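You operate a simulated robot arm through the tools that you are given. There is no shell and no other tool.

Carry out the task below with a simulated two-armed robot. There is one attempt and no reset: what you move stays moved.

Task
Bag the green cloth and lay the bag in the purple tray.
Fine: use the bag in the loader; draw the white slider back before you lift the bag.

Only the result counts: the job must be done as asked and must still hold three seconds after the hand-in. Knocking over, shifting, dropping, spilling or breaking anything else fails it. Flat cloth is picked up by pressing the open fingertips on it (5 to 10 N) and closing them slowly along it; thin cloth reads only 2 to 8 mm in the jaws.

Robot
Two 7-joint arms with fingered hands on one trunk that stands fixed in place. Base frame: the origin is at the foot of the trunk, x ahead of it, y to its left, z up; the work surface is at about z = 800. Readings come in mm, rad, newtons and seconds.
The left shoulder is at [68, 174, 1015], the right one opposite. With the tool pointing down near the work surface each hand reaches from about 320 to 760 mm from the base axis, measured 20 degrees to its own side. Payload 3.8 kg a hand.
The tool frame of a hand sits at the grasp point between the pads (the TCP): z along the fingers, y along the line on which they close. The tips reach 26 mm beyond it. The gripper opens to 132 mm. The gripper's body begins 73 mm behind the TCP. The gripper is a hand of 3 fingers: y runs from the thumb to the fingers, the wrist lies at [0, 0, -224] in the tool frame, and closing takes about 1.5 s.
Orientation is that of the tool frame in the base frame, as a unit quaternion [x, y, z, w]. With the fingers straight down and closing along the base's y, the tool's x points along the base's -x, its y along +y and its z along -z.

Tools
- The arms move only by the tool arm_command. It takes "left_steps", "right_steps" or both (then of equal length, played together; a hand with none holds still); each is text: rows parted by semicolons, each of 7 numbers parted by spaces: the shift along the tool's x, y, z in cm, then the turn, a rotation vector about the tool's x, y, z in rad, then the opening, from 0 (shut) to 1 (fully open). In form: tx ty tz wx wy wz claw; .... A call has 1 to 20 rows; each row is the pose to reach, as a shift and turn from the pose commanded when the call began, along the tool's axes at that moment. Rows are played at 5 a second. More than 50 mm and 0.15 rad between two rows, or a gripper value outside its range, and nothing of the call is played. Where a pose cannot be reached the arm comes as near as it can. A force on the tool above 40 N (or 10 N above the force at the start of the call, whichever is more), or a blocked arm, ends the call early, and 0.2 s more pass. The fingers move at their own pace (about 108 mm/s each) and stop on an object; they squeeze with about 30 N. The grip force told is the motor's: it shows also when the fingers shut on nothing. Time passes only in rows, and 0.2 s behind the last, so rows that repeat a pose let the fingers close. It gives the time, the measured TCP pose, the force on the tool (base axes), the opening and the grip force at its end, in the units of the frame above (readings bear some noise), with the torque about the TCP (base axes, N m) and any sound that the robot's microphone picked up.
- Cameras (640 x 400 px; columns grow to the right, rows downward): "scene" is now at [174.1, 2.8, 929]; the picture's right is [0.03, -1.00, 0.00], its down [0.08, 0.00, -1.00] and it looks along [1.00, 0.03, 0.08] (base axes); focal length 214 px, centre (320, 200). "left" rides on the left gripper at [-62, 3, -92] in its tool frame; the picture's right is [-0.05, -1.00, 0.00], its down [0.83, -0.04, -0.56] and it looks along [0.55, -0.03, 0.83] (tool axes); focal length 230 px, centre (320, 200). "right" rides on the right gripper at [62, 3, -92] in its tool frame; the picture's right is [-0.05, 1.00, 0.00], its down [-0.83, -0.04, -0.55] and it looks along [-0.55, -0.03, 0.83] (tool axes); focal length 230 px, centre (320, 200). There is no depth. A picture from a camera that has moved, and an enlarged one, comes with that camera's place and axes in the base frame and with its lens.
- grab_frame(camera): a new picture of that camera. The clock stands still meanwhile.
- move_column(by): slides the trunk up (or, below 0, down) by that many mm; the arms and the scene camera ride with it, the base frame stays. It gives what a move gives, with no picture.
- preshape(shape, hand): the hand has 3 fingers and takes this shape, open, in about a second: jaw (thumb against the fingers, like two jaws); tri (thumb and two fingers); tip (a fingertip pinch); poke (one finger out to press); point (the index stretched); flat (the hand flat); cup (the hand cupped); fist (a fist). The gripper value then closes the fingers along that shape, each until it touches; the sizes above hold for jaw. It gives what a move gives, with no picture.
- aim_head(pan, tilt): turns the head with the scene camera to pan (to the left, within 1.047 rad either way) and tilt (down, from -0.506 to 1.204), counted from straight ahead of the robot. It gives what a move gives.
- close_up(camera, box): a new picture of the part [left, top, right, bottom] of that camera's present view, enlarged. The clock stands still meanwhile.
- close_job(): hands the job in; it is judged then, once.

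Places have to be worked out from the pictures, the camera data and where the tool is seen. Open the grippers and draw the arms clear of the work before you hand the job in, unless the task says otherwise.

The tools are called after ">>>" as name(argument=value, ...) on one line, values as JSON. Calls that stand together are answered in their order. arm_command: Moves the arms, as the interface text tells. Its arguments: {"type":"object","properties":{"left_steps":{"type":"string"},"right_steps":{"type":"string"}},"required":[]} The other tools are called the same way: move_column (by) slides the trunk up or down; preshape (shape, hand) gives the hand a shape; aim_head (pan, tilt) turns the head that bears the scene camera; grab_frame (camera) takes a picture; close_up (camera, box) takes an enlarged picture of a part of a camera's view; close_job () hands the job in.

At the start:

```text
clock: 0.0
left_position: [432.5, 82.5, 1087.1]
left_tool_rot: [-0.001, 1.0, -0.001, 0.0]
left_wrist_force: [-0.1, 0.7, -0.1]
left_moment: [0.0, 0.0, -0.02]
left_opening: 131.9
left_grip_force: 0.0
left_shape: jaw
right_position: [508.4, -330.7, 1053.3]
right_tool_rot: [0.0, 1.0, 0.0, 0.0]
right_wrist_force: [-0.2, -0.3, -0.7]
right_moment: [0.02, -0.07, 0.01]
right_opening: 132.0
right_grip_force: 0.2
right_shape: jaw
trunk travel left (down, up): [-325.0, 157.0]
head pan, tilt: [0.03, -0.08]
```

scene: 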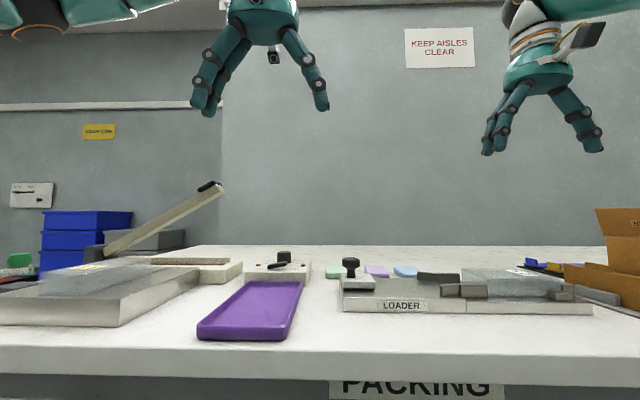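
right: 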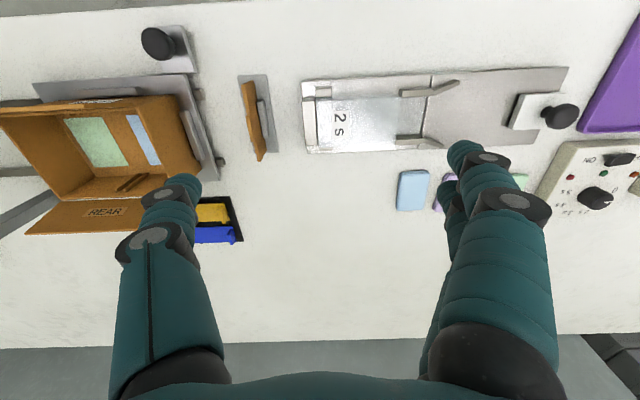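
left: 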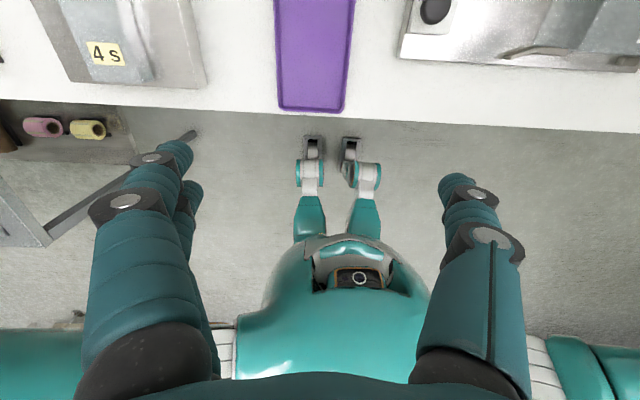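

The opening pictures show a loader right of centre, a purple tray at the centre and coloured cloths behind the loader. I tilt the head down for a better overview before I move anything.

>>> aim_head(pan=-0.2, tilt=0.6)

>>> grab_frame(camera="scene")

>>> grab_frame(camera="right")

```text
clock: 1.1
left_position: [430.9, 82.5, 1087.0]
left_tool_rot: [0.0, 1.0, 0.0, 0.0]
left_wrist_force: [0.2, -0.1, -0.4]
left_moment: [0.03, 0.02, 0.04]
left_opening: 132.0
left_grip_force: 0.1
left_shape: jaw
right_position: [509.6, -331.6, 1053.5]
right_tool_rot: [0.0, 1.0, 0.0, 0.001]
right_wrist_force: [0.3, 0.5, 1.1]
right_moment: [0.04, 0.01, -0.02]
right_opening: 132.0
right_grip_force: 0.1
right_shape: jaw
trunk travel left (down, up): [-325.0, 157.0]
head pan, tilt: [-0.201, 0.6]
```

```text
taken
camera scene: at [173.1, -17.4, 866.7], right [-0.2, -0.98, 0.0], down [-0.55, 0.11, -0.83], along [0.81, -0.16, -0.56], focal length 214 px, centre (320, 200)
```

scene: 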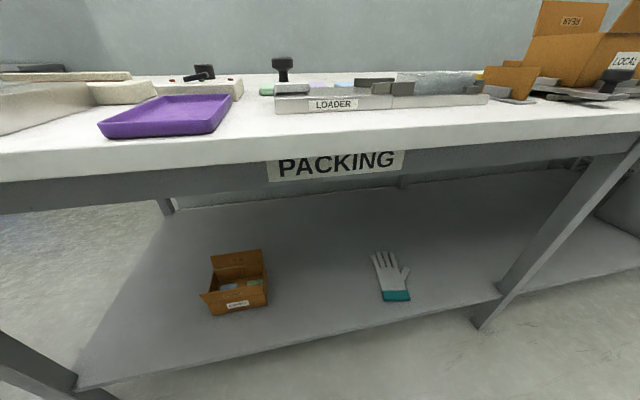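

```text
taken
camera right: at [448.9, -327.6, 1147.2], right [0.05, 1.0, 0.0], down [0.83, -0.04, 0.56], along [0.56, -0.03, -0.83], focal length 230 px, centre (320, 200)
```

right: 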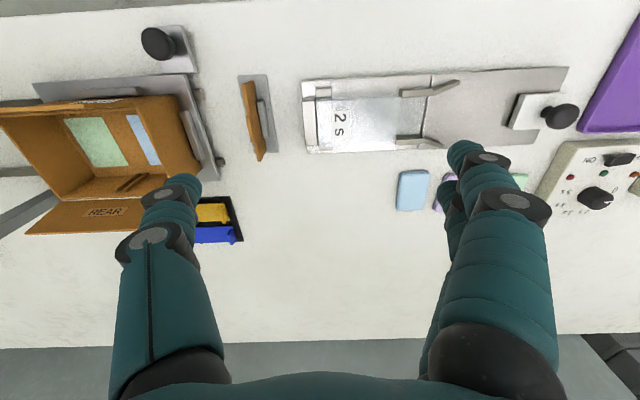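

The scene camera sits too low to see the table from above. I raise the trunk fully, which lifts the arms clear too, and look again.

>>> move_column(by=157)

>>> aim_head(pan=-0.15, tilt=0.5)

>>> grab_frame(camera="scene")

>>> grab_frame(camera="right")

>>> grab_frame(camera="left")

```text
clock: 2.9
left_position: [433.7, 83.1, 1241.1]
left_tool_rot: [-0.001, 1.0, 0.0, -0.002]
left_wrist_force: [-0.3, 0.6, 0.7]
left_moment: [-0.01, -0.01, 0.0]
left_opening: 131.8
left_grip_force: 0.0
left_shape: jaw
right_position: [511.1, -329.9, 1209.0]
right_tool_rot: [0.001, 1.0, 0.0, 0.0]
right_wrist_force: [0.8, -0.6, -0.7]
right_moment: [-0.04, 0.03, -0.06]
right_opening: 132.1
right_grip_force: 0.0
right_shape: jaw
trunk travel left (down, up): [-482.0, 0.0]
head pan, tilt: [-0.201, 0.6]
```

```text
clock: 3.5
left_position: [431.7, 82.0, 1244.0]
left_tool_rot: [-0.001, 1.0, -0.001, 0.0]
left_wrist_force: [1.4, -0.4, 0.1]
left_moment: [-0.04, -0.01, -0.05]
left_opening: 131.9
left_grip_force: 0.0
left_shape: jaw
right_position: [509.8, -330.4, 1211.0]
right_tool_rot: [-0.001, 1.0, 0.0, 0.001]
right_wrist_force: [0.4, 0.3, -0.1]
right_moment: [0.0, -0.02, 0.0]
right_opening: 131.8
right_grip_force: 0.0
right_shape: jaw
trunk travel left (down, up): [-482.0, 0.0]
head pan, tilt: [-0.15, 0.499]
```

```text
taken
camera scene: at [196.2, -13.5, 1068.8], right [-0.15, -0.99, 0.0], down [-0.47, 0.07, -0.88], along [0.87, -0.13, -0.48], focal length 214 px, centre (320, 200)
```

scene: 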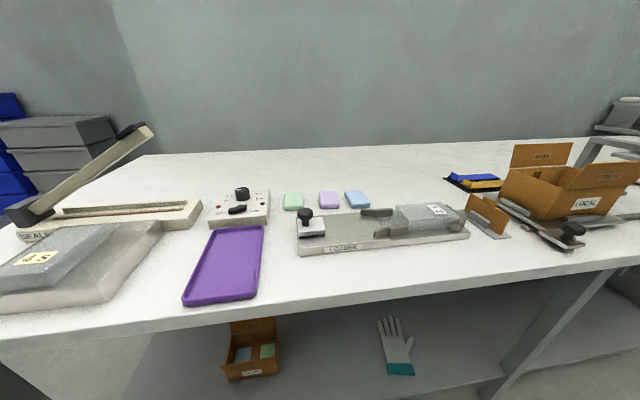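

```text
taken
camera right: at [449.1, -327.5, 1303.6], right [0.05, 1.0, 0.0], down [0.83, -0.04, 0.56], along [0.56, -0.03, -0.83], focal length 230 px, centre (320, 200)
```

right: 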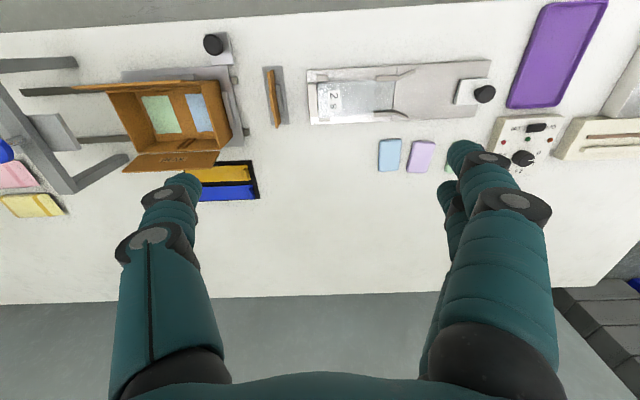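

```text
taken
camera left: at [494.2, 86.2, 1337.3], right [0.05, -1.0, 0.0], down [-0.83, -0.04, 0.56], along [-0.55, -0.03, -0.83], focal length 230 px, centre (320, 200)
```

left: 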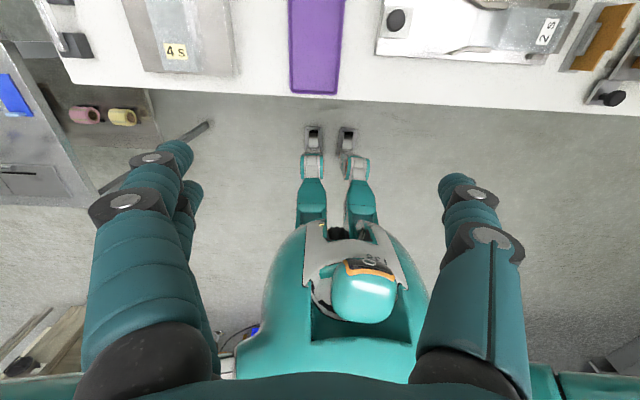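

Now I can see the layout: green, purple and blue cloths behind the loader, and the "2 s" bag in the loader. I enlarge the loader, the cloths, the sealer and the box.

>>> close_up(camera="scene", box=[270, 170, 490, 270])

>>> close_up(camera="right", box=[290, 40, 560, 190])

>>> close_up(camera="scene", box=[0, 110, 290, 310])

>>> close_up(camera="scene", box=[440, 120, 640, 260])

```text
2.91 times, centred on (380, 220) of scene
camera zoom: at [196.2, -13.5, 1068.8], right [-0.15, -0.99, 0.0], down [-0.47, 0.07, -0.88], along [0.87, -0.13, -0.48], focal length 624 px, centre (146, 142)
```

zoom: 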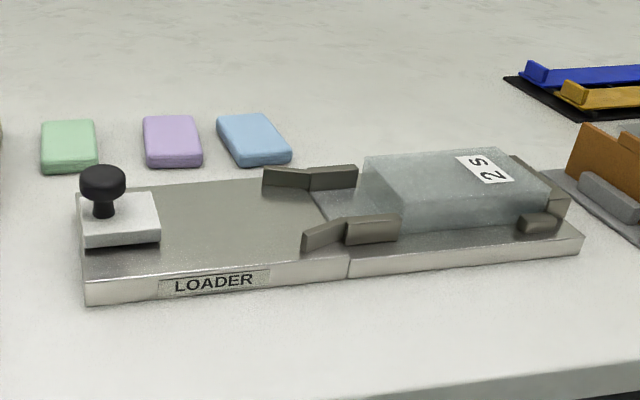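

```text
2.37 times, centred on (425, 115) of right
camera zoom: at [449.1, -327.5, 1303.6], right [0.05, 1.0, 0.0], down [0.83, -0.04, 0.56], along [0.56, -0.03, -0.83], focal length 545 px, centre (71, 402)
```

zoom: 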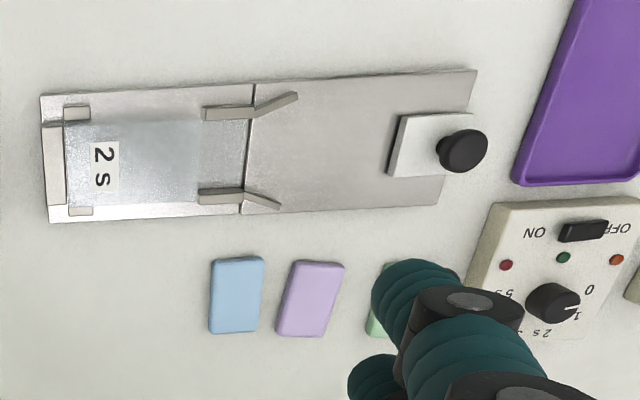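

```text
2.00 times, centred on (145, 210) of scene
camera zoom: at [196.2, -13.5, 1068.8], right [-0.15, -0.99, 0.0], down [-0.47, 0.07, -0.88], along [0.87, -0.13, -0.48], focal length 429 px, centre (670, 180)
```

zoom: 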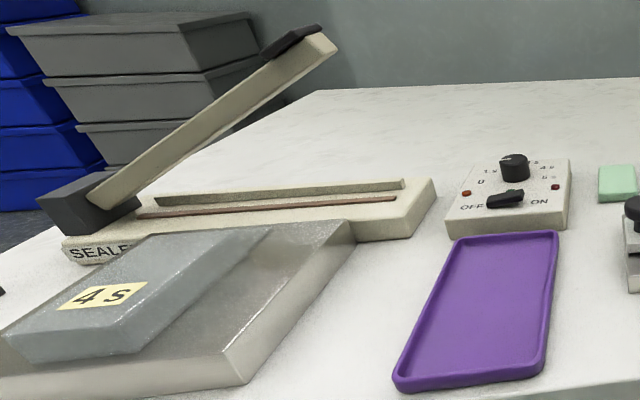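

```text
2.86 times, centred on (540, 190) of scene
camera zoom: at [196.2, -13.5, 1068.8], right [-0.15, -0.99, 0.0], down [-0.47, 0.07, -0.88], along [0.87, -0.13, -0.48], focal length 613 px, centre (-309, 229)
```

zoom: 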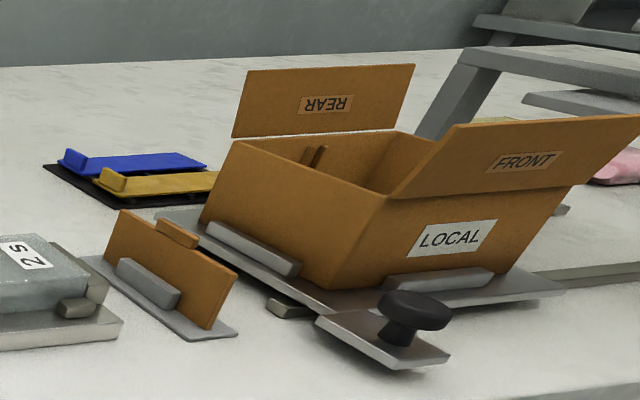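

The cloths are thick folded pads. The green one is at about (665, -18), the loader lies along y between about -340 and -20 near x 540, and the tray is centred near (482, 100). I turn the right hand 90° so that its camera looks along -y and bring it over the loader to look at the bag mouth and the slider.

>>> arm_command(right_steps="-0.3 1.6 1.8 0 0 0.143 1; -0.5 3.3 3.6 0 0 0.286 1; -0.8 4.9 5.5 0 0 0.428 1; -1.1 6.5 7.3 0 0 0.571 1; -1.4 8.2 9.1 0 0 0.714 1; -1.6 9.8 10.9 0 0 0.857 1; -1.9 11.5 12.7 0 0 1.0 1; -2.2 13.1 14.5 0 0 1.142 1; -2.5 14.7 16.4 0 0 1.285 1; -2.7 16.4 18.2 0 0 1.428 1; -3 18 20 0 0 1.571 1; -3 18 20 0 0 1.571 1")

>>> grab_frame(camera="right")

>>> grab_frame(camera="scene")

```text
clock: 6.1
left_position: [430.3, 83.6, 1246.0]
left_tool_rot: [-0.001, 1.0, -0.001, 0.001]
left_wrist_force: [0.0, 0.3, -0.4]
left_moment: [-0.02, 0.01, 0.01]
left_opening: 131.7
left_grip_force: 0.0
left_shape: jaw
right_position: [643.2, -238.5, 1028.1]
right_tool_rot: [0.663, 0.748, 0.014, -0.01]
right_wrist_force: [-0.1, 1.0, -0.2]
right_moment: [0.0, -0.03, -0.01]
right_opening: 132.2
right_grip_force: 0.1
right_shape: jaw
right hand out of reach, approached as far as the arm can: row 6, 8, 9, 10, 11, 12
trunk travel left (down, up): [-482.0, 0.0]
head pan, tilt: [-0.15, 0.499]
```

```text
taken
camera right: at [638.7, -179.0, 1123.3], right [1.0, 0.07, 0.0], down [0.06, -0.85, 0.53], along [0.04, -0.52, -0.85], focal length 230 px, centre (320, 200)
```

right: 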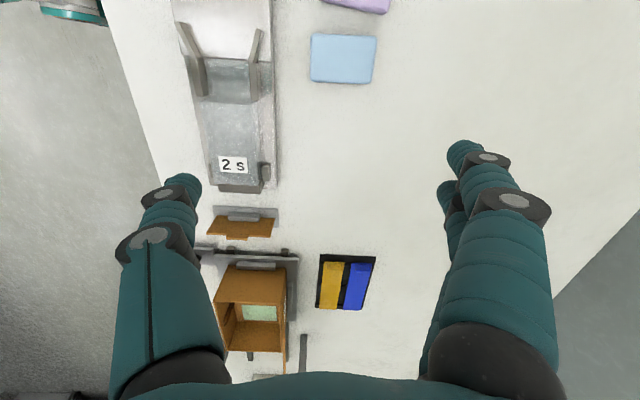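

```text
taken
camera scene: at [195.1, -12.7, 1069.3], right [-0.15, -0.99, 0.0], down [-0.47, 0.07, -0.88], along [0.87, -0.13, -0.48], focal length 214 px, centre (320, 200)
```

scene: 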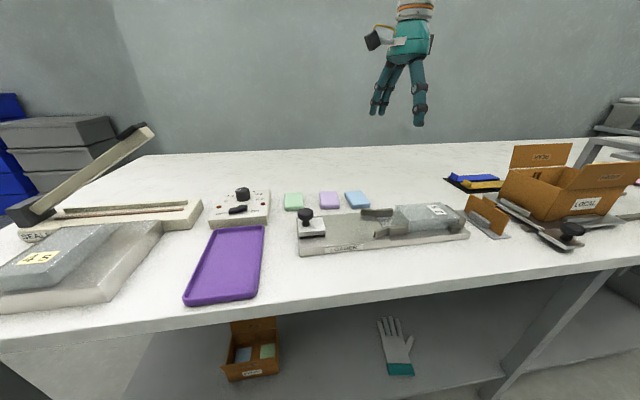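

The arm could not reach that turn and stopped at (643, -238). It may favour the opposite turn, so I turn it back to the original orientation first and read the pose.

>>> arm_command(right_steps="0 0 0 0 0 -0.143 1; 0 0 0 0 0 -0.286 1; 0 0 0 0 0 -0.428 1; 0 0 0 0 0 -0.571 1; 0 0 0 0 0 -0.714 1; 0 0 0 0 0 -0.857 1; 0 0 0 0 0 -1.0 1; 0 0 0 0 0 -1.142 1; 0 0 0 0 0 -1.285 1; 0 0 0 0 0 -1.428 1; 0 0 0 0 0 -1.571 1; 0 0 0 0 0 -1.571 1; 0 0 0 0 0 -1.571 1")

>>> grab_frame(camera="right")

```text
clock: 8.9
left_position: [431.8, 81.7, 1243.9]
left_tool_rot: [0.0, 1.0, 0.001, 0.0]
left_wrist_force: [1.1, 0.6, -0.5]
left_moment: [-0.02, 0.02, 0.0]
left_opening: 131.7
left_grip_force: 0.1
left_shape: jaw
right_position: [645.0, -240.7, 1027.1]
right_tool_rot: [-0.063, 0.998, 0.018, 0.001]
right_wrist_force: [0.4, -0.4, 0.8]
right_moment: [0.01, 0.0, 0.01]
right_opening: 131.9
right_grip_force: 0.1
right_shape: jaw
trunk travel left (down, up): [-482.0, 0.0]
head pan, tilt: [-0.15, 0.499]
```

```text
taken
camera right: at [583.9, -246.9, 1119.5], right [-0.07, 1.0, 0.03], down [0.83, 0.04, 0.56], along [0.55, 0.07, -0.83], focal length 230 px, centre (320, 200)
```

right: 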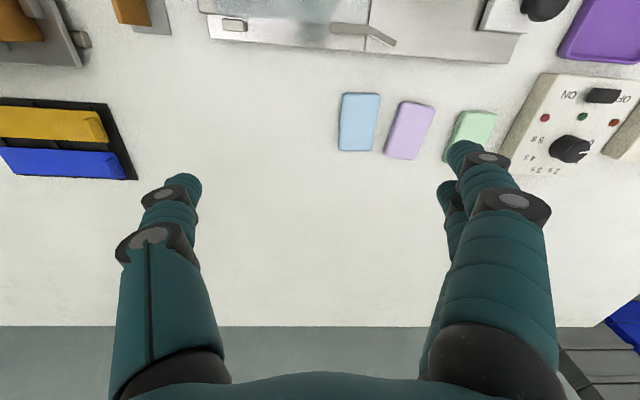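

The hand is now at (645, -241, 1027), almost straight. I straighten it fully and pull it back towards the robot so that its camera looks at the loader from in front and above.

>>> arm_command(right_steps="2.85 0.9 0.3 0.005 0 0.016 1; 5.7 1.75 0.7 0.01 0 0.032 1; 8.55 2.6 1 0.015 0 0.048 1; 11.4 3.5 1.35 0.02 0 0.063 1; 14.25 4.4 1.7 0.025 0 0.08 1; 17.1 5.3 2 0.03 0 0.095 1; 20 6.15 2.35 0.033 0.002 0.11 1; 22.8 7 2.7 0.036 0.002 0.126 1; 22.8 7 2.7 0.036 0.002 0.126 1")

>>> grab_frame(camera="right")

>>> grab_frame(camera="scene")

```text
clock: 10.9
left_position: [431.7, 82.6, 1244.5]
left_tool_rot: [-0.001, 1.0, 0.0, 0.0]
left_wrist_force: [-0.1, 0.7, -0.7]
left_moment: [-0.01, -0.01, 0.02]
left_opening: 131.7
left_grip_force: 0.1
left_shape: jaw
right_position: [639.5, -182.0, 1042.9]
right_tool_rot: [0.002, 1.0, -0.001, -0.001]
right_wrist_force: [0.0, 0.0, -0.5]
right_moment: [0.01, -0.03, 0.04]
right_opening: 132.1
right_grip_force: 0.1
right_shape: jaw
right hand out of reach, approached as far as the arm can: row 1, 2, 3, 4, 5, 6, 7, 8, 9
trunk travel left (down, up): [-482.0, 0.0]
head pan, tilt: [-0.15, 0.499]
```

```text
taken
camera right: at [578.8, -177.7, 1136.7], right [0.06, 1.0, 0.0], down [0.83, -0.05, 0.55], along [0.55, -0.03, -0.83], focal length 230 px, centre (320, 200)
```

right: 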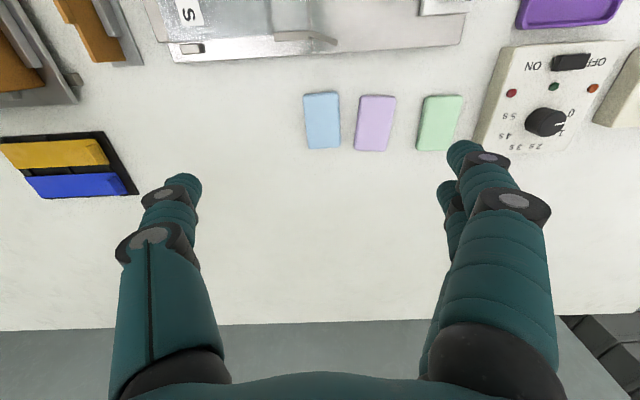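

```text
taken
camera scene: at [196.2, -13.4, 1068.8], right [-0.15, -0.99, 0.0], down [-0.47, 0.07, -0.88], along [0.87, -0.13, -0.48], focal length 214 px, centre (320, 200)
```

scene: 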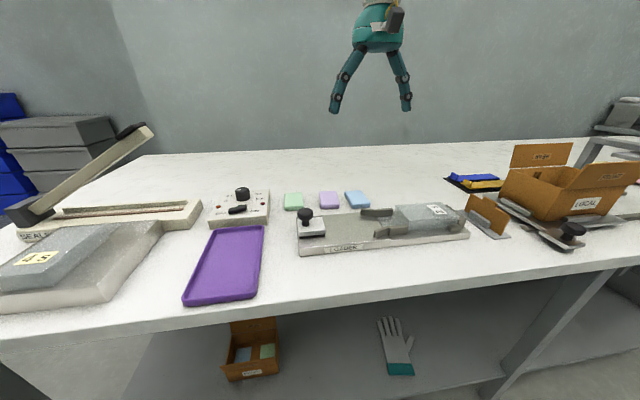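

The arm again stopped short, at (640, -182, 1043); it looks caught in an awkward elbow posture. I lead it outwards to the right and up, towards the starting pose, to free the posture.

>>> arm_command(right_steps="0 -3 -1.5 0 0 0 1; 0 -6 -3 0 0 0 1; 1 -9 -4.5 0 0 0 1; 2 -12 -6 0 0 0 1; 4 -15 -8 0 0 0 1; 6 -15 -10 0 0 0 1; 9 -15 -12 0 0 0 1; 12 -15 -14 0 0 0 1; 12 -15 -14 0 0 0 1")

```text
clock: 12.9
left_position: [433.1, 83.3, 1243.9]
left_tool_rot: [-0.002, 1.0, 0.0, 0.0]
left_wrist_force: [0.3, -0.3, 0.1]
left_moment: [-0.05, 0.02, 0.04]
left_opening: 131.8
left_grip_force: 0.1
left_shape: jaw
right_position: [592.5, -350.0, 1201.8]
right_tool_rot: [0.001, 1.0, -0.001, 0.0]
right_wrist_force: [-0.7, -0.9, -0.3]
right_moment: [-0.03, 0.02, 0.01]
right_opening: 132.2
right_grip_force: 0.1
right_shape: jaw
right hand out of reach, approached as far as the arm can: row 3, 4, 5, 6, 7, 8, 9
trunk travel left (down, up): [-482.0, 0.0]
head pan, tilt: [-0.15, 0.499]
```

The arm still lags short of the target, at (592, -350, 1202). I turn the head to see the right arm's elbow posture.

>>> aim_head(pan=-0.8, tilt=-0.4)

>>> grab_frame(camera="scene")

>>> aim_head(pan=0.8, tilt=-0.4)

>>> grab_frame(camera="scene")

```text
clock: 14.1
left_position: [430.9, 81.0, 1244.2]
left_tool_rot: [-0.001, 1.0, 0.0, 0.0]
left_wrist_force: [-0.2, 0.7, -0.7]
left_moment: [-0.02, 0.02, 0.01]
left_opening: 132.0
left_grip_force: 0.1
left_shape: jaw
right_position: [592.7, -350.2, 1203.1]
right_tool_rot: [0.002, 1.0, 0.0, -0.001]
right_wrist_force: [0.7, -0.2, -0.6]
right_moment: [0.01, 0.03, 0.0]
right_opening: 132.3
right_grip_force: 0.0
right_shape: jaw
trunk travel left (down, up): [-482.0, 0.0]
head pan, tilt: [-0.799, -0.4]
```

```text
taken
camera scene: at [157.3, -52.3, 1148.0], right [-0.72, -0.7, 0.0], down [0.27, -0.28, -0.92], along [0.64, -0.66, 0.39], focal length 214 px, centre (320, 200)
```

scene: 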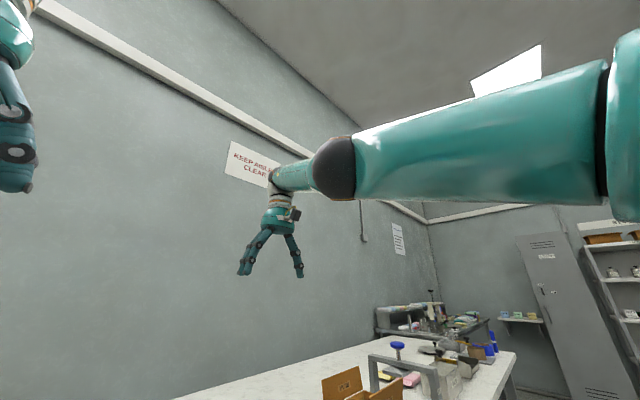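

```text
clock: 15.8
left_position: [431.4, 83.6, 1242.8]
left_tool_rot: [-0.001, 1.0, 0.0, 0.0]
left_wrist_force: [-0.3, -0.1, -0.1]
left_moment: [0.02, 0.01, 0.03]
left_opening: 132.2
left_grip_force: 0.0
left_shape: jaw
right_position: [592.5, -348.6, 1203.3]
right_tool_rot: [0.002, 1.0, -0.001, -0.001]
right_wrist_force: [0.2, 0.3, 0.0]
right_moment: [-0.01, 0.0, 0.0]
right_opening: 132.0
right_grip_force: 0.1
right_shape: jaw
trunk travel left (down, up): [-482.0, 0.0]
head pan, tilt: [0.799, -0.4]
```

```text
taken
camera scene: at [157.2, 52.6, 1148.0], right [0.72, -0.7, 0.0], down [0.27, 0.28, -0.92], along [0.64, 0.66, 0.39], focal length 214 px, centre (320, 200)
```

scene: 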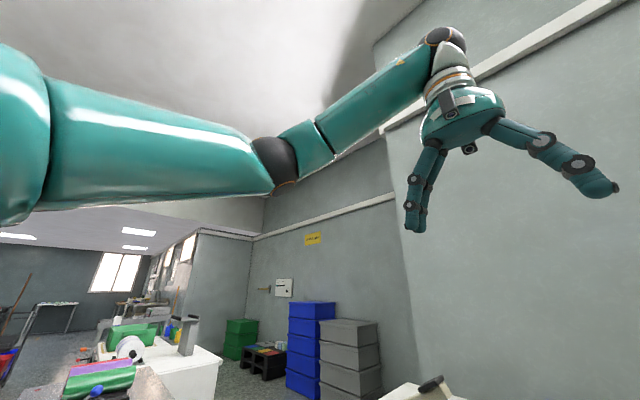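

The right arm is nearly stretched out straight. I try bending the elbow by lowering the hand straight down in small steps and watch whether the rows are reached.

>>> arm_command(right_steps="0 0 1 0 0 0 1; 0 0 2 0 0 0 1; 0 0 3 0 0 0 1; 0 0 4 0 0 0 1; 0 0 5 0 0 0 1; 0 0 6 0 0 0 1; 0 0 7 0 0 0 1; 0 0 8 0 0 0 1; 0 0 9 0 0 0 1; 0 0 10 0 0 0 1; 0 0 10 0 0 0 1")

```text
clock: 18.2
left_position: [432.2, 83.3, 1243.5]
left_tool_rot: [-0.001, 1.0, 0.0, 0.0]
left_wrist_force: [0.3, 1.0, -0.4]
left_moment: [-0.04, -0.01, 0.01]
left_opening: 131.8
left_grip_force: 0.1
left_shape: jaw
right_position: [620.3, -356.6, 1110.2]
right_tool_rot: [0.002, 1.0, 0.0, -0.001]
right_wrist_force: [0.6, 0.4, 0.1]
right_moment: [-0.01, 0.0, -0.02]
right_opening: 131.9
right_grip_force: 0.0
right_shape: jaw
right hand out of reach, approached as far as the arm can: row 1, 2, 3, 4, 5, 6, 7, 8, 9, 10, 11
trunk travel left (down, up): [-482.0, 0.0]
head pan, tilt: [0.799, -0.4]
```

The hand sank to (620, -357, 1110) while still being pushed outward, so a wrist or elbow limit is probably active. I keep lowering to bring the wrist to shoulder height, where the limits should ease.

>>> arm_command(right_steps="0 0 2 0 0 0 1; 0 0 4 0 0 0 1; 0 0 6 0 0 0 1; 0 0 8 0 0 0 1; 0 0 10 0 0 0 1; 0 0 12 0 0 0 1; 0 0 14 0 0 0 1; 0 0 14 0 0 0 1; 1 0 14 0 0 0 1; 2 0 14 0 0 0 1; 3 0 14 0 0 0 1; 4 0 14 0 0 0 1; 5 0 14 0 0 0 1; 6 0 14 0 0 0 1")

>>> aim_head(pan=-0.8, tilt=-0.3)

>>> grab_frame(camera="scene")

```text
clock: 21.2
left_position: [431.5, 83.0, 1244.7]
left_tool_rot: [-0.001, 1.0, 0.0, 0.0]
left_wrist_force: [-1.2, 0.2, 0.6]
left_moment: [0.02, -0.04, 0.0]
left_opening: 131.9
left_grip_force: 0.1
left_shape: jaw
right_position: [632.6, -366.6, 972.3]
right_tool_rot: [0.002, 1.0, -0.001, -0.001]
right_wrist_force: [0.1, -0.1, -0.3]
right_moment: [0.02, 0.01, -0.04]
right_opening: 131.8
right_grip_force: 0.1
right_shape: jaw
right hand out of reach, approached as far as the arm can: row 1, 2, 3, 4, 5, 6, 7, 8, 9, 10, 11, 12, 13, 14
trunk travel left (down, up): [-482.0, 0.0]
head pan, tilt: [0.799, -0.4]
```

```text
clock: 22.9
left_position: [431.4, 83.3, 1244.4]
left_tool_rot: [-0.001, 1.0, 0.0, -0.001]
left_wrist_force: [-0.1, 0.2, 0.9]
left_moment: [0.03, 0.0, -0.02]
left_opening: 131.8
left_grip_force: 0.0
left_shape: jaw
right_position: [632.0, -364.0, 973.0]
right_tool_rot: [0.001, 1.0, -0.001, -0.001]
right_wrist_force: [-0.8, -0.1, 1.1]
right_moment: [0.0, 0.0, -0.02]
right_opening: 131.9
right_grip_force: 0.0
right_shape: jaw
trunk travel left (down, up): [-482.0, 0.0]
head pan, tilt: [-0.799, -0.3]
```

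```text
taken
camera scene: at [161.0, -56.1, 1140.5], right [-0.72, -0.7, 0.0], down [0.21, -0.21, -0.96], along [0.67, -0.68, 0.3], focal length 214 px, centre (320, 200)
```

scene: 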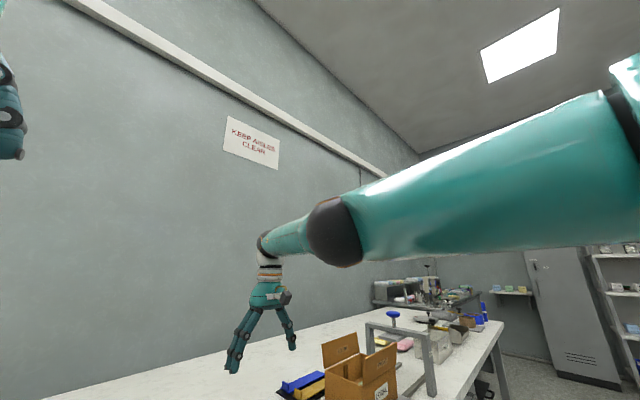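

The arm is on a straight-elbow singularity, about 600 mm from shoulder to wrist. Moving it sideways to the left should flex the elbow inward again, so I swing it in +y and then pull back.

>>> arm_command(right_steps="0 2 0 0 0 0 1; 0 4 0 0 0 0 1; 0 6 0 0 0 0 1; 0 8 0 0 0 0 1; 0 10 0 0 0 0 1; 0 12 0 0 0 0 1; 0 14 0 0 0 0 1; 0 16 0 0 0 0 1; 0 18 0 0 0 0 1; 0 20 0 0 0 0 1; 0 20 0 0 0 0 1; 0 20 0 0 0 0 1")

```text
clock: 25.5
left_position: [432.0, 82.9, 1244.0]
left_tool_rot: [-0.001, 1.0, 0.0, 0.0]
left_wrist_force: [0.5, -0.1, 0.0]
left_moment: [-0.02, 0.0, 0.0]
left_opening: 132.0
left_grip_force: 0.1
left_shape: jaw
right_position: [640.7, -168.0, 971.2]
right_tool_rot: [0.002, 1.0, -0.001, -0.001]
right_wrist_force: [-0.4, 0.2, 1.0]
right_moment: [-0.05, 0.01, -0.02]
right_opening: 132.1
right_grip_force: 0.1
right_shape: jaw
right hand out of reach, approached as far as the arm can: row 1, 2, 3, 4, 5, 6, 7, 8, 9, 10, 11, 12
trunk travel left (down, up): [-482.0, 0.0]
head pan, tilt: [-0.799, -0.3]
```

The hand is at (641, -168, 971) with every row flagged, so a wrist limit may be what holds it. I test that by tilting the fingers forward a little while pulling back.

>>> arm_command(right_steps="0 0 0 0 -0.1 0 1; 0 0 0 0 -0.2 0 1; 0 0 0 0 -0.3 0 1; 1 0 0 0 -0.3 0 1; 2 0 0 0 -0.3 0 1; 3 0 0 0 -0.3 0 1; 4 0 0 0 -0.3 0 1; 5 0 0 0 -0.3 0 1; 6 0 0 0 -0.3 0 1; 6 0 0 0 -0.3 0 1")

>>> grab_frame(camera="scene")

```text
clock: 27.7
left_position: [432.3, 83.8, 1243.0]
left_tool_rot: [-0.001, 1.0, 0.0, 0.0]
left_wrist_force: [0.6, -0.1, 0.6]
left_moment: [-0.01, -0.04, 0.03]
left_opening: 131.8
left_grip_force: 0.1
left_shape: jaw
right_position: [705.8, -153.9, 968.0]
right_tool_rot: [0.002, 0.989, -0.001, 0.149]
right_wrist_force: [0.4, -0.1, -0.5]
right_moment: [0.01, 0.01, 0.02]
right_opening: 132.2
right_grip_force: 0.1
right_shape: jaw
right hand out of reach, approached as far as the arm can: row 1, 2, 3, 4, 5, 6, 7, 8, 9, 10
trunk travel left (down, up): [-482.0, 0.0]
head pan, tilt: [-0.799, -0.3]
```

```text
taken
camera scene: at [161.0, -56.1, 1140.5], right [-0.72, -0.7, 0.0], down [0.21, -0.21, -0.96], along [0.67, -0.68, 0.3], focal length 214 px, centre (320, 200)
```

scene: 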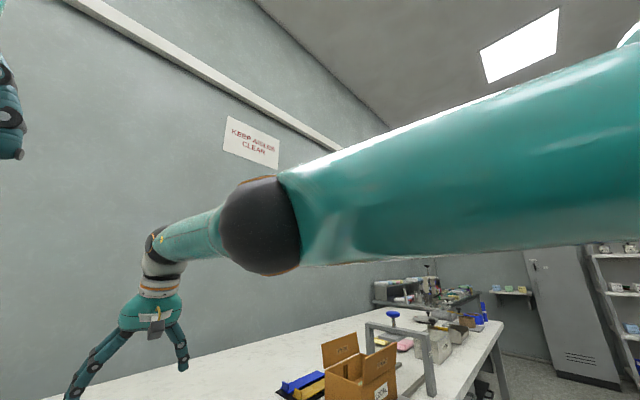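

The wrist stays put however I tilt the hand, so the limit lies further up the arm. I undo the tilt, turn the hand the opposite way about its axis (-0.7 rad) to release whichever joint is against its stop, and then pull back.

>>> arm_command(right_steps="0 0 0 0 0.1 0 1; 0 0 0 0 0.2 0 1; 0 0 0 0 0.3 0 1; 0 0 0 0 0.3 0 1")

>>> arm_command(right_steps="0 0 0 0 0 -0.14 1; 0 0 0 0 0 -0.28 1; 0 0 0 0 0 -0.42 1; 0 0 0 0 0 -0.56 1; 0 0 0 0 0 -0.7 1; 1 0 0 0 0 -0.7 1; 2 0 0 0 0 -0.7 1; 3 0 0 0 0 -0.7 1; 4 0 0 0 0 -0.7 1; 5 0 0 0 0 -0.7 1; 5 0 0 0 0 -0.7 1")

```text
clock: 28.7
left_position: [431.6, 81.8, 1244.3]
left_tool_rot: [0.0, 1.0, 0.0, 0.0]
left_wrist_force: [-0.5, 0.2, 0.0]
left_moment: [0.02, -0.05, -0.04]
left_opening: 131.6
left_grip_force: 0.1
left_shape: jaw
right_position: [638.3, -169.4, 956.8]
right_tool_rot: [0.002, 1.0, 0.0, 0.007]
right_wrist_force: [-0.3, 1.1, 0.5]
right_moment: [0.03, 0.0, 0.01]
right_opening: 132.3
right_grip_force: 0.1
right_shape: jaw
right hand out of reach, approached as far as the arm can: row 1, 2, 3, 4
trunk travel left (down, up): [-482.0, 0.0]
head pan, tilt: [-0.799, -0.3]
```

```text
clock: 31.1
left_position: [432.8, 82.5, 1244.0]
left_tool_rot: [-0.001, 1.0, 0.0, 0.0]
left_wrist_force: [0.6, 0.4, 0.2]
left_moment: [0.03, 0.01, -0.02]
left_opening: 131.7
left_grip_force: 0.1
left_shape: jaw
right_position: [589.4, -168.6, 957.6]
right_tool_rot: [-0.342, 0.94, 0.0, 0.0]
right_wrist_force: [0.0, 0.0, -0.5]
right_moment: [0.0, 0.0, -0.01]
right_opening: 132.1
right_grip_force: 0.0
right_shape: jaw
trunk travel left (down, up): [-482.0, 0.0]
head pan, tilt: [-0.799, -0.3]
```

That freed it: (589, -169, 958), turned by -0.7 rad, and all rows reached. I pull the hand back towards the robot first, then turn it to straight, so that its camera looks over the loader.

>>> arm_command(right_steps="2.5 0.8 -0.3 0 0 0 1; 5 1.7 -0.7 0 0 0 1; 7.7 2.5 -1 0 0 0 1; 10.2 3.4 -1.3 0 0 0 1; 12.8 4.2 -1.7 0 0 0 1; 15.3 5.1 -2 0 0 0 1; 15.3 5.1 -2 0 0 0.14 1; 15.3 5.1 -2 0 0 0.28 1; 15.3 5.1 -2 0 0 0.42 1; 15.3 5.1 -2 0 0 0.56 1; 15.3 5.1 -2 0 0 0.7 1; 15.3 5.1 -2 0 0 0.7 1")

>>> grab_frame(camera="right")

>>> aim_head(pan=-0.15, tilt=0.5)

>>> grab_frame(camera="scene")

```text
clock: 33.7
left_position: [431.6, 83.0, 1244.4]
left_tool_rot: [-0.001, 1.0, 0.0, 0.0]
left_wrist_force: [0.0, 1.2, -0.4]
left_moment: [0.01, 0.02, 0.01]
left_opening: 131.7
left_grip_force: 0.1
left_shape: jaw
right_position: [439.0, -228.4, 977.2]
right_tool_rot: [0.003, 1.0, -0.001, 0.0]
right_wrist_force: [0.1, -0.1, -0.2]
right_moment: [-0.02, -0.01, 0.02]
right_opening: 131.9
right_grip_force: 0.0
right_shape: jaw
trunk travel left (down, up): [-482.0, 0.0]
head pan, tilt: [-0.799, -0.3]
```

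```text
taken
camera right: at [377.8, -224.7, 1070.6], right [0.06, 1.0, 0.0], down [0.83, -0.05, 0.56], along [0.55, -0.03, -0.83], focal length 230 px, centre (320, 200)
```

right: 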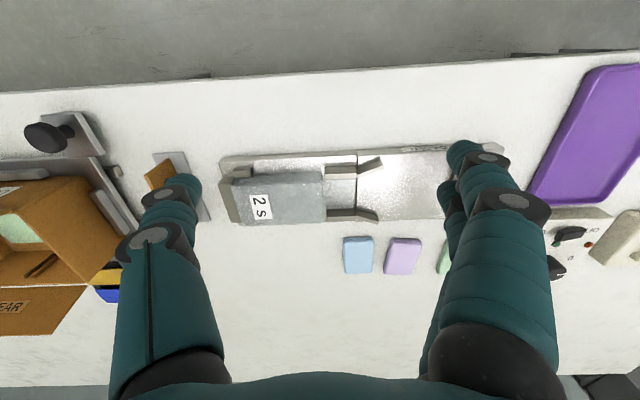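

```text
clock: 34.8
left_position: [430.5, 83.6, 1243.5]
left_tool_rot: [-0.001, 1.0, 0.0, 0.0]
left_wrist_force: [0.0, 0.7, -1.0]
left_moment: [-0.03, -0.02, -0.01]
left_opening: 131.9
left_grip_force: 0.0
left_shape: jaw
right_position: [438.2, -228.5, 978.2]
right_tool_rot: [0.002, 1.0, -0.001, 0.001]
right_wrist_force: [0.1, 1.6, 0.4]
right_moment: [0.01, 0.01, 0.01]
right_opening: 132.1
right_grip_force: 0.1
right_shape: jaw
trunk travel left (down, up): [-482.0, 0.0]
head pan, tilt: [-0.15, 0.499]
```

```text
taken
camera scene: at [196.1, -13.5, 1068.9], right [-0.15, -0.99, 0.0], down [-0.47, 0.07, -0.88], along [0.87, -0.13, -0.48], focal length 214 px, centre (320, 200)
```

scene: 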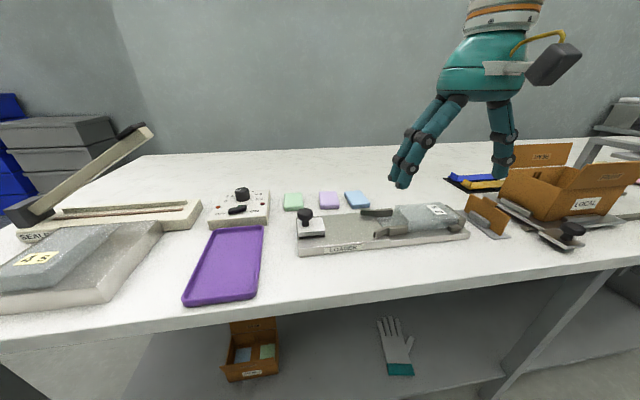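

Good: the arm moves freely again at (439, -228, 977). I enlarge the loader in both views.

>>> close_up(camera="right", box=[210, 130, 450, 280])

>>> close_up(camera="scene", box=[350, 185, 480, 265])

>>> close_up(camera="scene", box=[270, 180, 380, 265])

```text
2.67 times, centred on (330, 205) of right
camera zoom: at [377.8, -224.8, 1070.7], right [0.06, 1.0, 0.0], down [0.83, -0.05, 0.56], along [0.55, -0.03, -0.83], focal length 614 px, centre (293, 187)
```

zoom: 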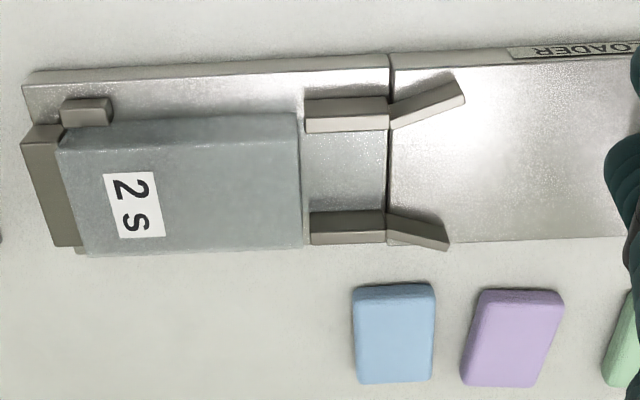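

```text
4.92 times, centred on (415, 225) of scene
camera zoom: at [196.1, -13.5, 1068.9], right [-0.15, -0.99, 0.0], down [-0.47, 0.07, -0.88], along [0.87, -0.13, -0.48], focal length 1056 px, centre (-148, 77)
```

zoom: 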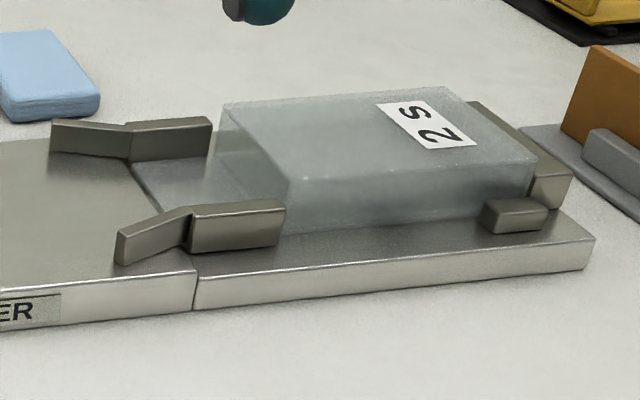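

```text
4.71 times, centred on (325, 222) of scene
camera zoom: at [196.1, -13.5, 1068.9], right [-0.15, -0.99, 0.0], down [-0.47, 0.07, -0.88], along [0.87, -0.13, -0.48], focal length 1009 px, centre (296, 94)
```

zoom: 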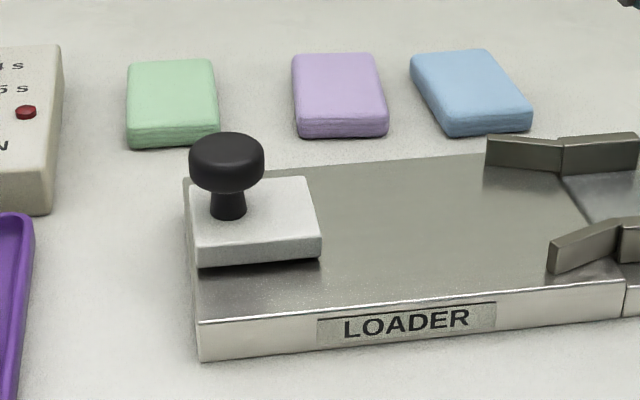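

The bag is a stiff open pouch at about x 500–566, y -332 to -231, top z≈840, on a loader surface at z≈812. Its mouth faces +y behind guides about 57 mm apart. The green pad is about 72 (x) by 47 (y) by 13 mm at (673, -18), so it has to go in turned by 90°. I move the right hand towards the pad in small steps.

>>> arm_command(right_steps="-2 2.8 0 0 0 0 1; -4 5.6 0 0 0 0 1; -6 8.4 0 0 0 0 1; -8 11.2 0 0 0 0 1; -10 14 0 0 0 0 1; -12.2 16.8 0 0 0 0 1; -14 18 0 0 0 0 1; -16 19 0 0 0 0 1; -18 20 0 0 0 0 1; -20 21 0 0 0 0 1; -20 21 0 0 0 0 1")

>>> grab_frame(camera="right")

>>> grab_frame(camera="scene")

```text
clock: 37.2
left_position: [432.4, 82.6, 1243.5]
left_tool_rot: [-0.001, 1.0, 0.0, 0.0]
left_wrist_force: [0.3, 0.2, 0.6]
left_moment: [-0.02, -0.02, -0.03]
left_opening: 131.8
left_grip_force: 0.0
left_shape: jaw
right_position: [610.3, -30.8, 974.4]
right_tool_rot: [0.001, 1.0, -0.001, -0.001]
right_wrist_force: [0.0, 0.4, 0.1]
right_moment: [0.0, -0.03, 0.0]
right_opening: 131.8
right_grip_force: 0.1
right_shape: jaw
right hand out of reach, approached as far as the arm can: row 9, 10, 11
trunk travel left (down, up): [-482.0, 0.0]
head pan, tilt: [-0.15, 0.499]
```

```text
taken
camera right: at [550.1, -26.7, 1068.8], right [0.05, 1.0, 0.0], down [0.83, -0.04, 0.56], along [0.55, -0.03, -0.83], focal length 230 px, centre (320, 200)
```

right: 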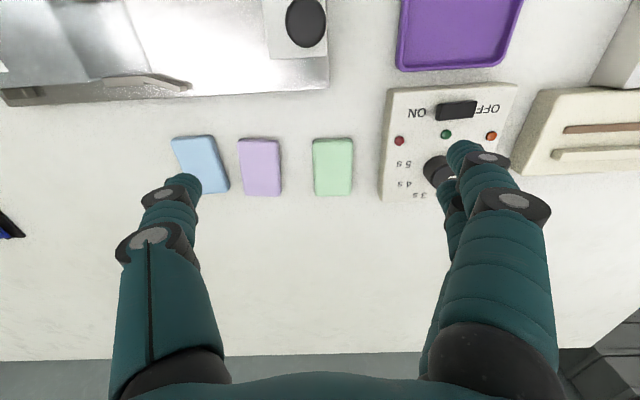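

```text
taken
camera scene: at [196.1, -13.1, 1068.9], right [-0.15, -0.99, 0.0], down [-0.47, 0.07, -0.88], along [0.87, -0.13, -0.48], focal length 214 px, centre (320, 200)
```

scene: 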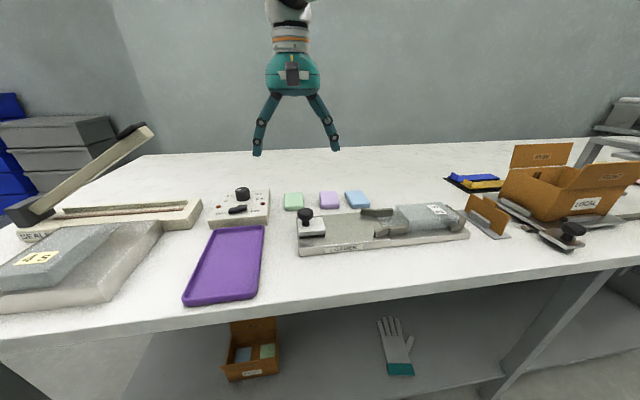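

The hand stopped at (610, -31), where a wrist limit holds it short of the pad at (675, -17). Tilting the fingers forward by 0.3 rad about the closing axis brings the TCP there without moving the wrist. I also narrow the opening to about 72 mm so that the fingers fit between the timer box and the purple pad.

>>> arm_command(right_steps="-1.3 0.3 0 0 -0.06 0 0.55; -2.6 0.6 0 0 -0.12 0 0.55; -3.8 0.9 0 0 -0.18 0 0.55; -5 1.2 0 0 -0.24 0 0.55; -6 1.4 0 0 -0.3 0 0.55; -6 1.4 0 0 -0.3 0 0.55; -6 1.4 0 0 -0.3 0 0.55")

>>> grab_frame(camera="right")

>>> close_up(camera="scene", box=[200, 60, 400, 220])

```text
clock: 38.8
left_position: [431.1, 82.0, 1244.0]
left_tool_rot: [0.0, 1.0, 0.0, -0.001]
left_wrist_force: [0.5, -1.2, 0.4]
left_moment: [0.0, 0.0, 0.01]
left_opening: 132.0
left_grip_force: 0.1
left_shape: jaw
right_position: [671.3, -18.1, 976.7]
right_tool_rot: [0.001, 0.989, -0.001, 0.149]
right_wrist_force: [0.1, 0.3, -0.5]
right_moment: [-0.01, -0.05, 0.01]
right_opening: 73.4
right_grip_force: 0.0
right_shape: jaw
trunk travel left (down, up): [-482.0, 0.0]
head pan, tilt: [-0.15, 0.499]
```

```text
taken
camera right: at [586.2, -13.1, 1047.2], right [0.05, 1.0, 0.01], down [0.63, -0.04, 0.78], along [0.78, -0.03, -0.63], focal length 230 px, centre (320, 200)
```

right: 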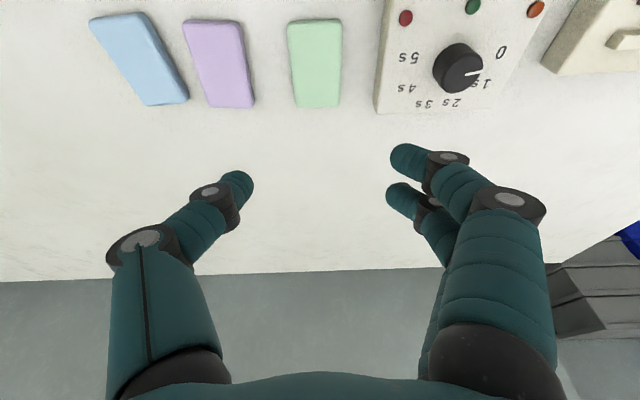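

```text
2.50 times, centred on (300, 140) of scene
camera zoom: at [196.1, -13.3, 1068.9], right [-0.15, -0.99, 0.0], down [-0.47, 0.07, -0.88], along [0.87, -0.13, -0.48], focal length 536 px, centre (370, 350)
```

zoom: 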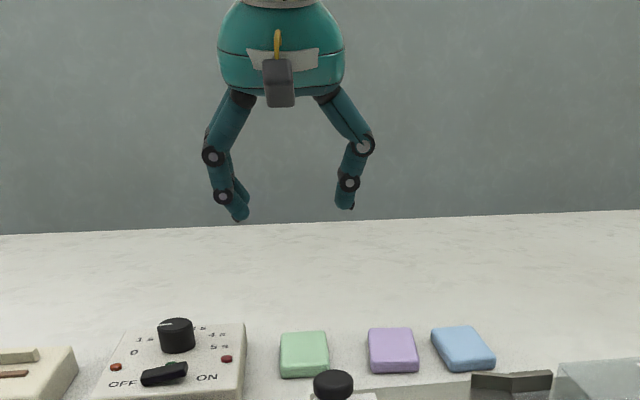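

The fingers' middle joints bulge out about 30 mm beyond the jaw faces, and that would strike the timer box (right side at y≈39, about 30 mm high). So I will grip the pad along x instead, with the hand turned -90°. I back up and remove the tilt, then make the turn.

>>> arm_command(right_steps="1.4 0 -0.4 0 0.06 0 0.8; 2.8 0 -0.8 0 0.12 0 0.8; 4.1 0 -1.2 0 0.18 0 0.8; 5.4 0 -1.7 0 0.24 0 0.8; 6.8 0 -2.1 0 0.3 0 0.8; 6.8 0 -2.1 0 0.3 0 0.8")

>>> arm_command(right_steps="0 0 0 0 0 -0.143 0.8; 0 0 0 0 0 -0.286 0.8; 0 0 0 0 0 -0.428 0.8; 0 0 0 0 0 -0.571 0.8; 0 0 0 0 0 -0.714 0.8; 0 0 0 0 0 -0.857 0.8; 0 0 0 0 0 -1.0 0.8; 0 0 0 0 0 -1.142 0.8; 0 0 0 0 0 -1.285 0.8; 0 0 0 0 0 -1.428 0.8; 0 0 0 0 0 -1.571 0.8; -1.5 0 0 0 0 -1.571 0.8; -3 0 0 0 0 -1.571 0.8; -4.5 0 0 0 0 -1.571 0.8; -6 0 0 0 0 -1.571 0.8; -7.5 0 0 0 0 -1.571 0.8; -7.5 0 0 0 0 -1.571 0.8")

>>> grab_frame(camera="right")

>>> close_up(camera="scene", box=[200, 60, 400, 220])

```text
clock: 40.2
left_position: [431.2, 82.2, 1243.9]
left_tool_rot: [-0.001, 1.0, 0.0, -0.001]
left_wrist_force: [-0.5, 0.8, -0.3]
left_moment: [0.0, -0.04, -0.04]
left_opening: 131.9
left_grip_force: 0.0
left_shape: jaw
right_position: [604.4, -15.0, 975.6]
right_tool_rot: [0.001, 1.0, -0.001, -0.002]
right_wrist_force: [-0.5, 0.0, -0.3]
right_moment: [-0.01, -0.01, -0.01]
right_opening: 105.3
right_grip_force: 0.1
right_shape: jaw
right hand out of reach, approached as far as the arm can: row 2, 4, 5, 6
trunk travel left (down, up): [-482.0, 0.0]
head pan, tilt: [-0.15, 0.499]
```

```text
clock: 43.8
left_position: [431.7, 82.4, 1244.1]
left_tool_rot: [-0.001, 1.0, 0.0, 0.001]
left_wrist_force: [-0.4, 0.1, 0.5]
left_moment: [-0.02, 0.05, -0.02]
left_opening: 132.1
left_grip_force: 0.0
left_shape: jaw
right_position: [614.9, -37.5, 976.0]
right_tool_rot: [-0.706, 0.708, 0.0, -0.001]
right_wrist_force: [0.4, 0.6, 0.0]
right_moment: [-0.02, 0.0, -0.01]
right_opening: 105.4
right_grip_force: 0.0
right_shape: jaw
right hand out of reach, approached as far as the arm can: row 12, 13, 14, 15, 16, 17
trunk travel left (down, up): [-482.0, 0.0]
head pan, tilt: [-0.15, 0.499]
```

```text
taken
camera right: at [611.8, -98.5, 1069.0], right [-1.0, 0.06, 0.0], down [0.05, 0.83, 0.55], along [0.03, 0.55, -0.83], focal length 230 px, centre (320, 200)
```

right: 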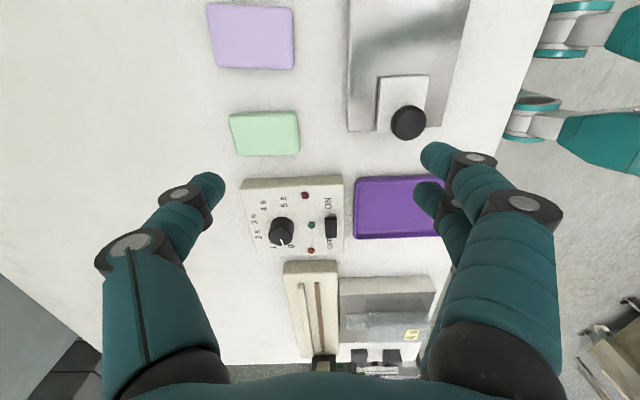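

```text
2.50 times, centred on (300, 140) of scene
camera zoom: at [196.2, -13.6, 1068.9], right [-0.15, -0.99, 0.0], down [-0.47, 0.07, -0.88], along [0.87, -0.13, -0.48], focal length 536 px, centre (370, 350)
```

zoom: 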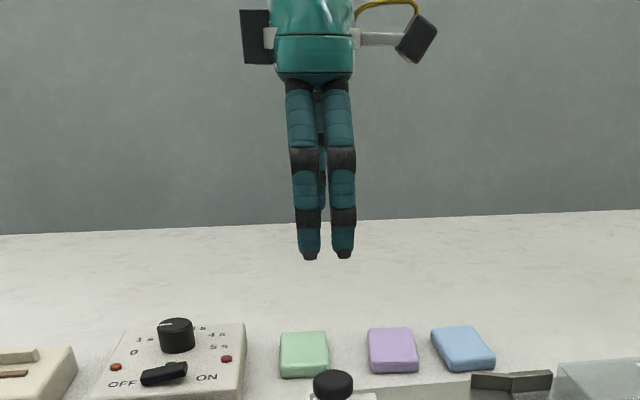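

The hand is at (615, -37, 976), turned -90°, and again flagged as limited in reach. I test whether the reach grows as the hand goes lower, moving towards (675, -17) while descending to z≈905.

>>> arm_command(right_steps="0 0 1.5 0 0 0 0.8; 0 0 3 0 0 0 0.8; 0 0 4.5 0 0 0 0.8; -0.5 -1 6 0 0 0 0.8; -1 -2 7 0 0 0 0.8; -1.5 -3 7 0 0 0 0.8; -2 -4 7 0 0 0 0.8; -2 -5 7 0 0 0 0.8; -2 -6 7 0 0 0 0.8; -2 -6 7 0 0 0 0.8")

```text
clock: 46.0
left_position: [432.5, 82.6, 1243.4]
left_tool_rot: [-0.001, 1.0, 0.0, -0.001]
left_wrist_force: [-0.2, 0.6, 1.1]
left_moment: [0.0, -0.01, -0.02]
left_opening: 132.0
left_grip_force: 0.0
left_shape: jaw
right_position: [608.3, -33.8, 905.2]
right_tool_rot: [-0.706, 0.709, -0.001, 0.0]
right_wrist_force: [-0.1, -0.6, -0.1]
right_moment: [-0.01, 0.01, 0.02]
right_opening: 105.4
right_grip_force: 0.1
right_shape: jaw
right hand out of reach, approached as far as the arm can: row 3, 4, 5, 6, 7, 8, 9, 10
trunk travel left (down, up): [-482.0, 0.0]
head pan, tilt: [-0.15, 0.499]
```

The reach limit holds here at about x = 610. I take a closer look at the timer box height and the pad to decide which gripping direction is feasible.

>>> grab_frame(camera="right")

>>> close_up(camera="scene", box=[190, 160, 330, 260])

```text
taken
camera right: at [606.0, -94.1, 998.7], right [-1.0, 0.06, 0.0], down [0.05, 0.83, 0.55], along [0.03, 0.55, -0.83], focal length 230 px, centre (320, 200)
```

right: 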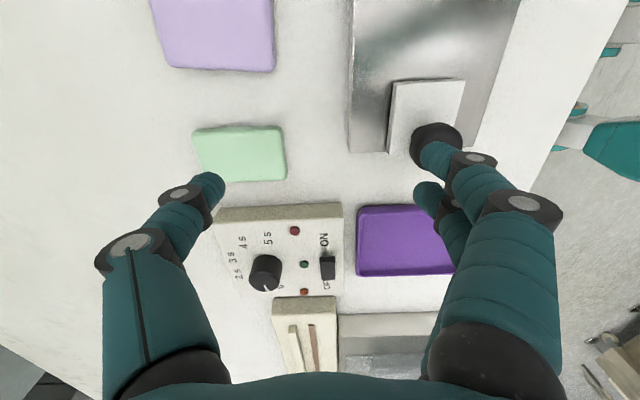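

```text
4.00 times, centred on (260, 210) of scene
camera zoom: at [196.1, -13.4, 1068.9], right [-0.15, -0.99, 0.0], down [-0.47, 0.07, -0.88], along [0.87, -0.13, -0.48], focal length 858 px, centre (560, 160)
```

zoom: 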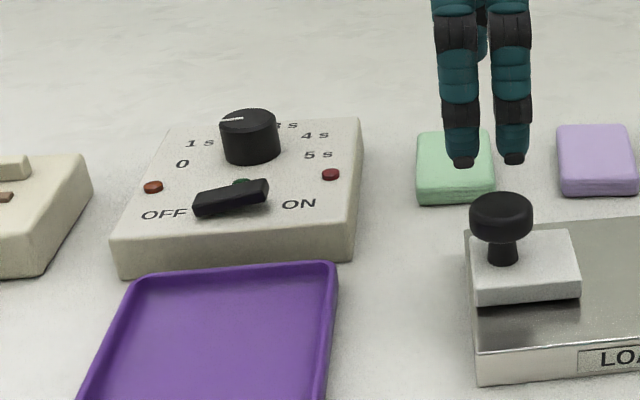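

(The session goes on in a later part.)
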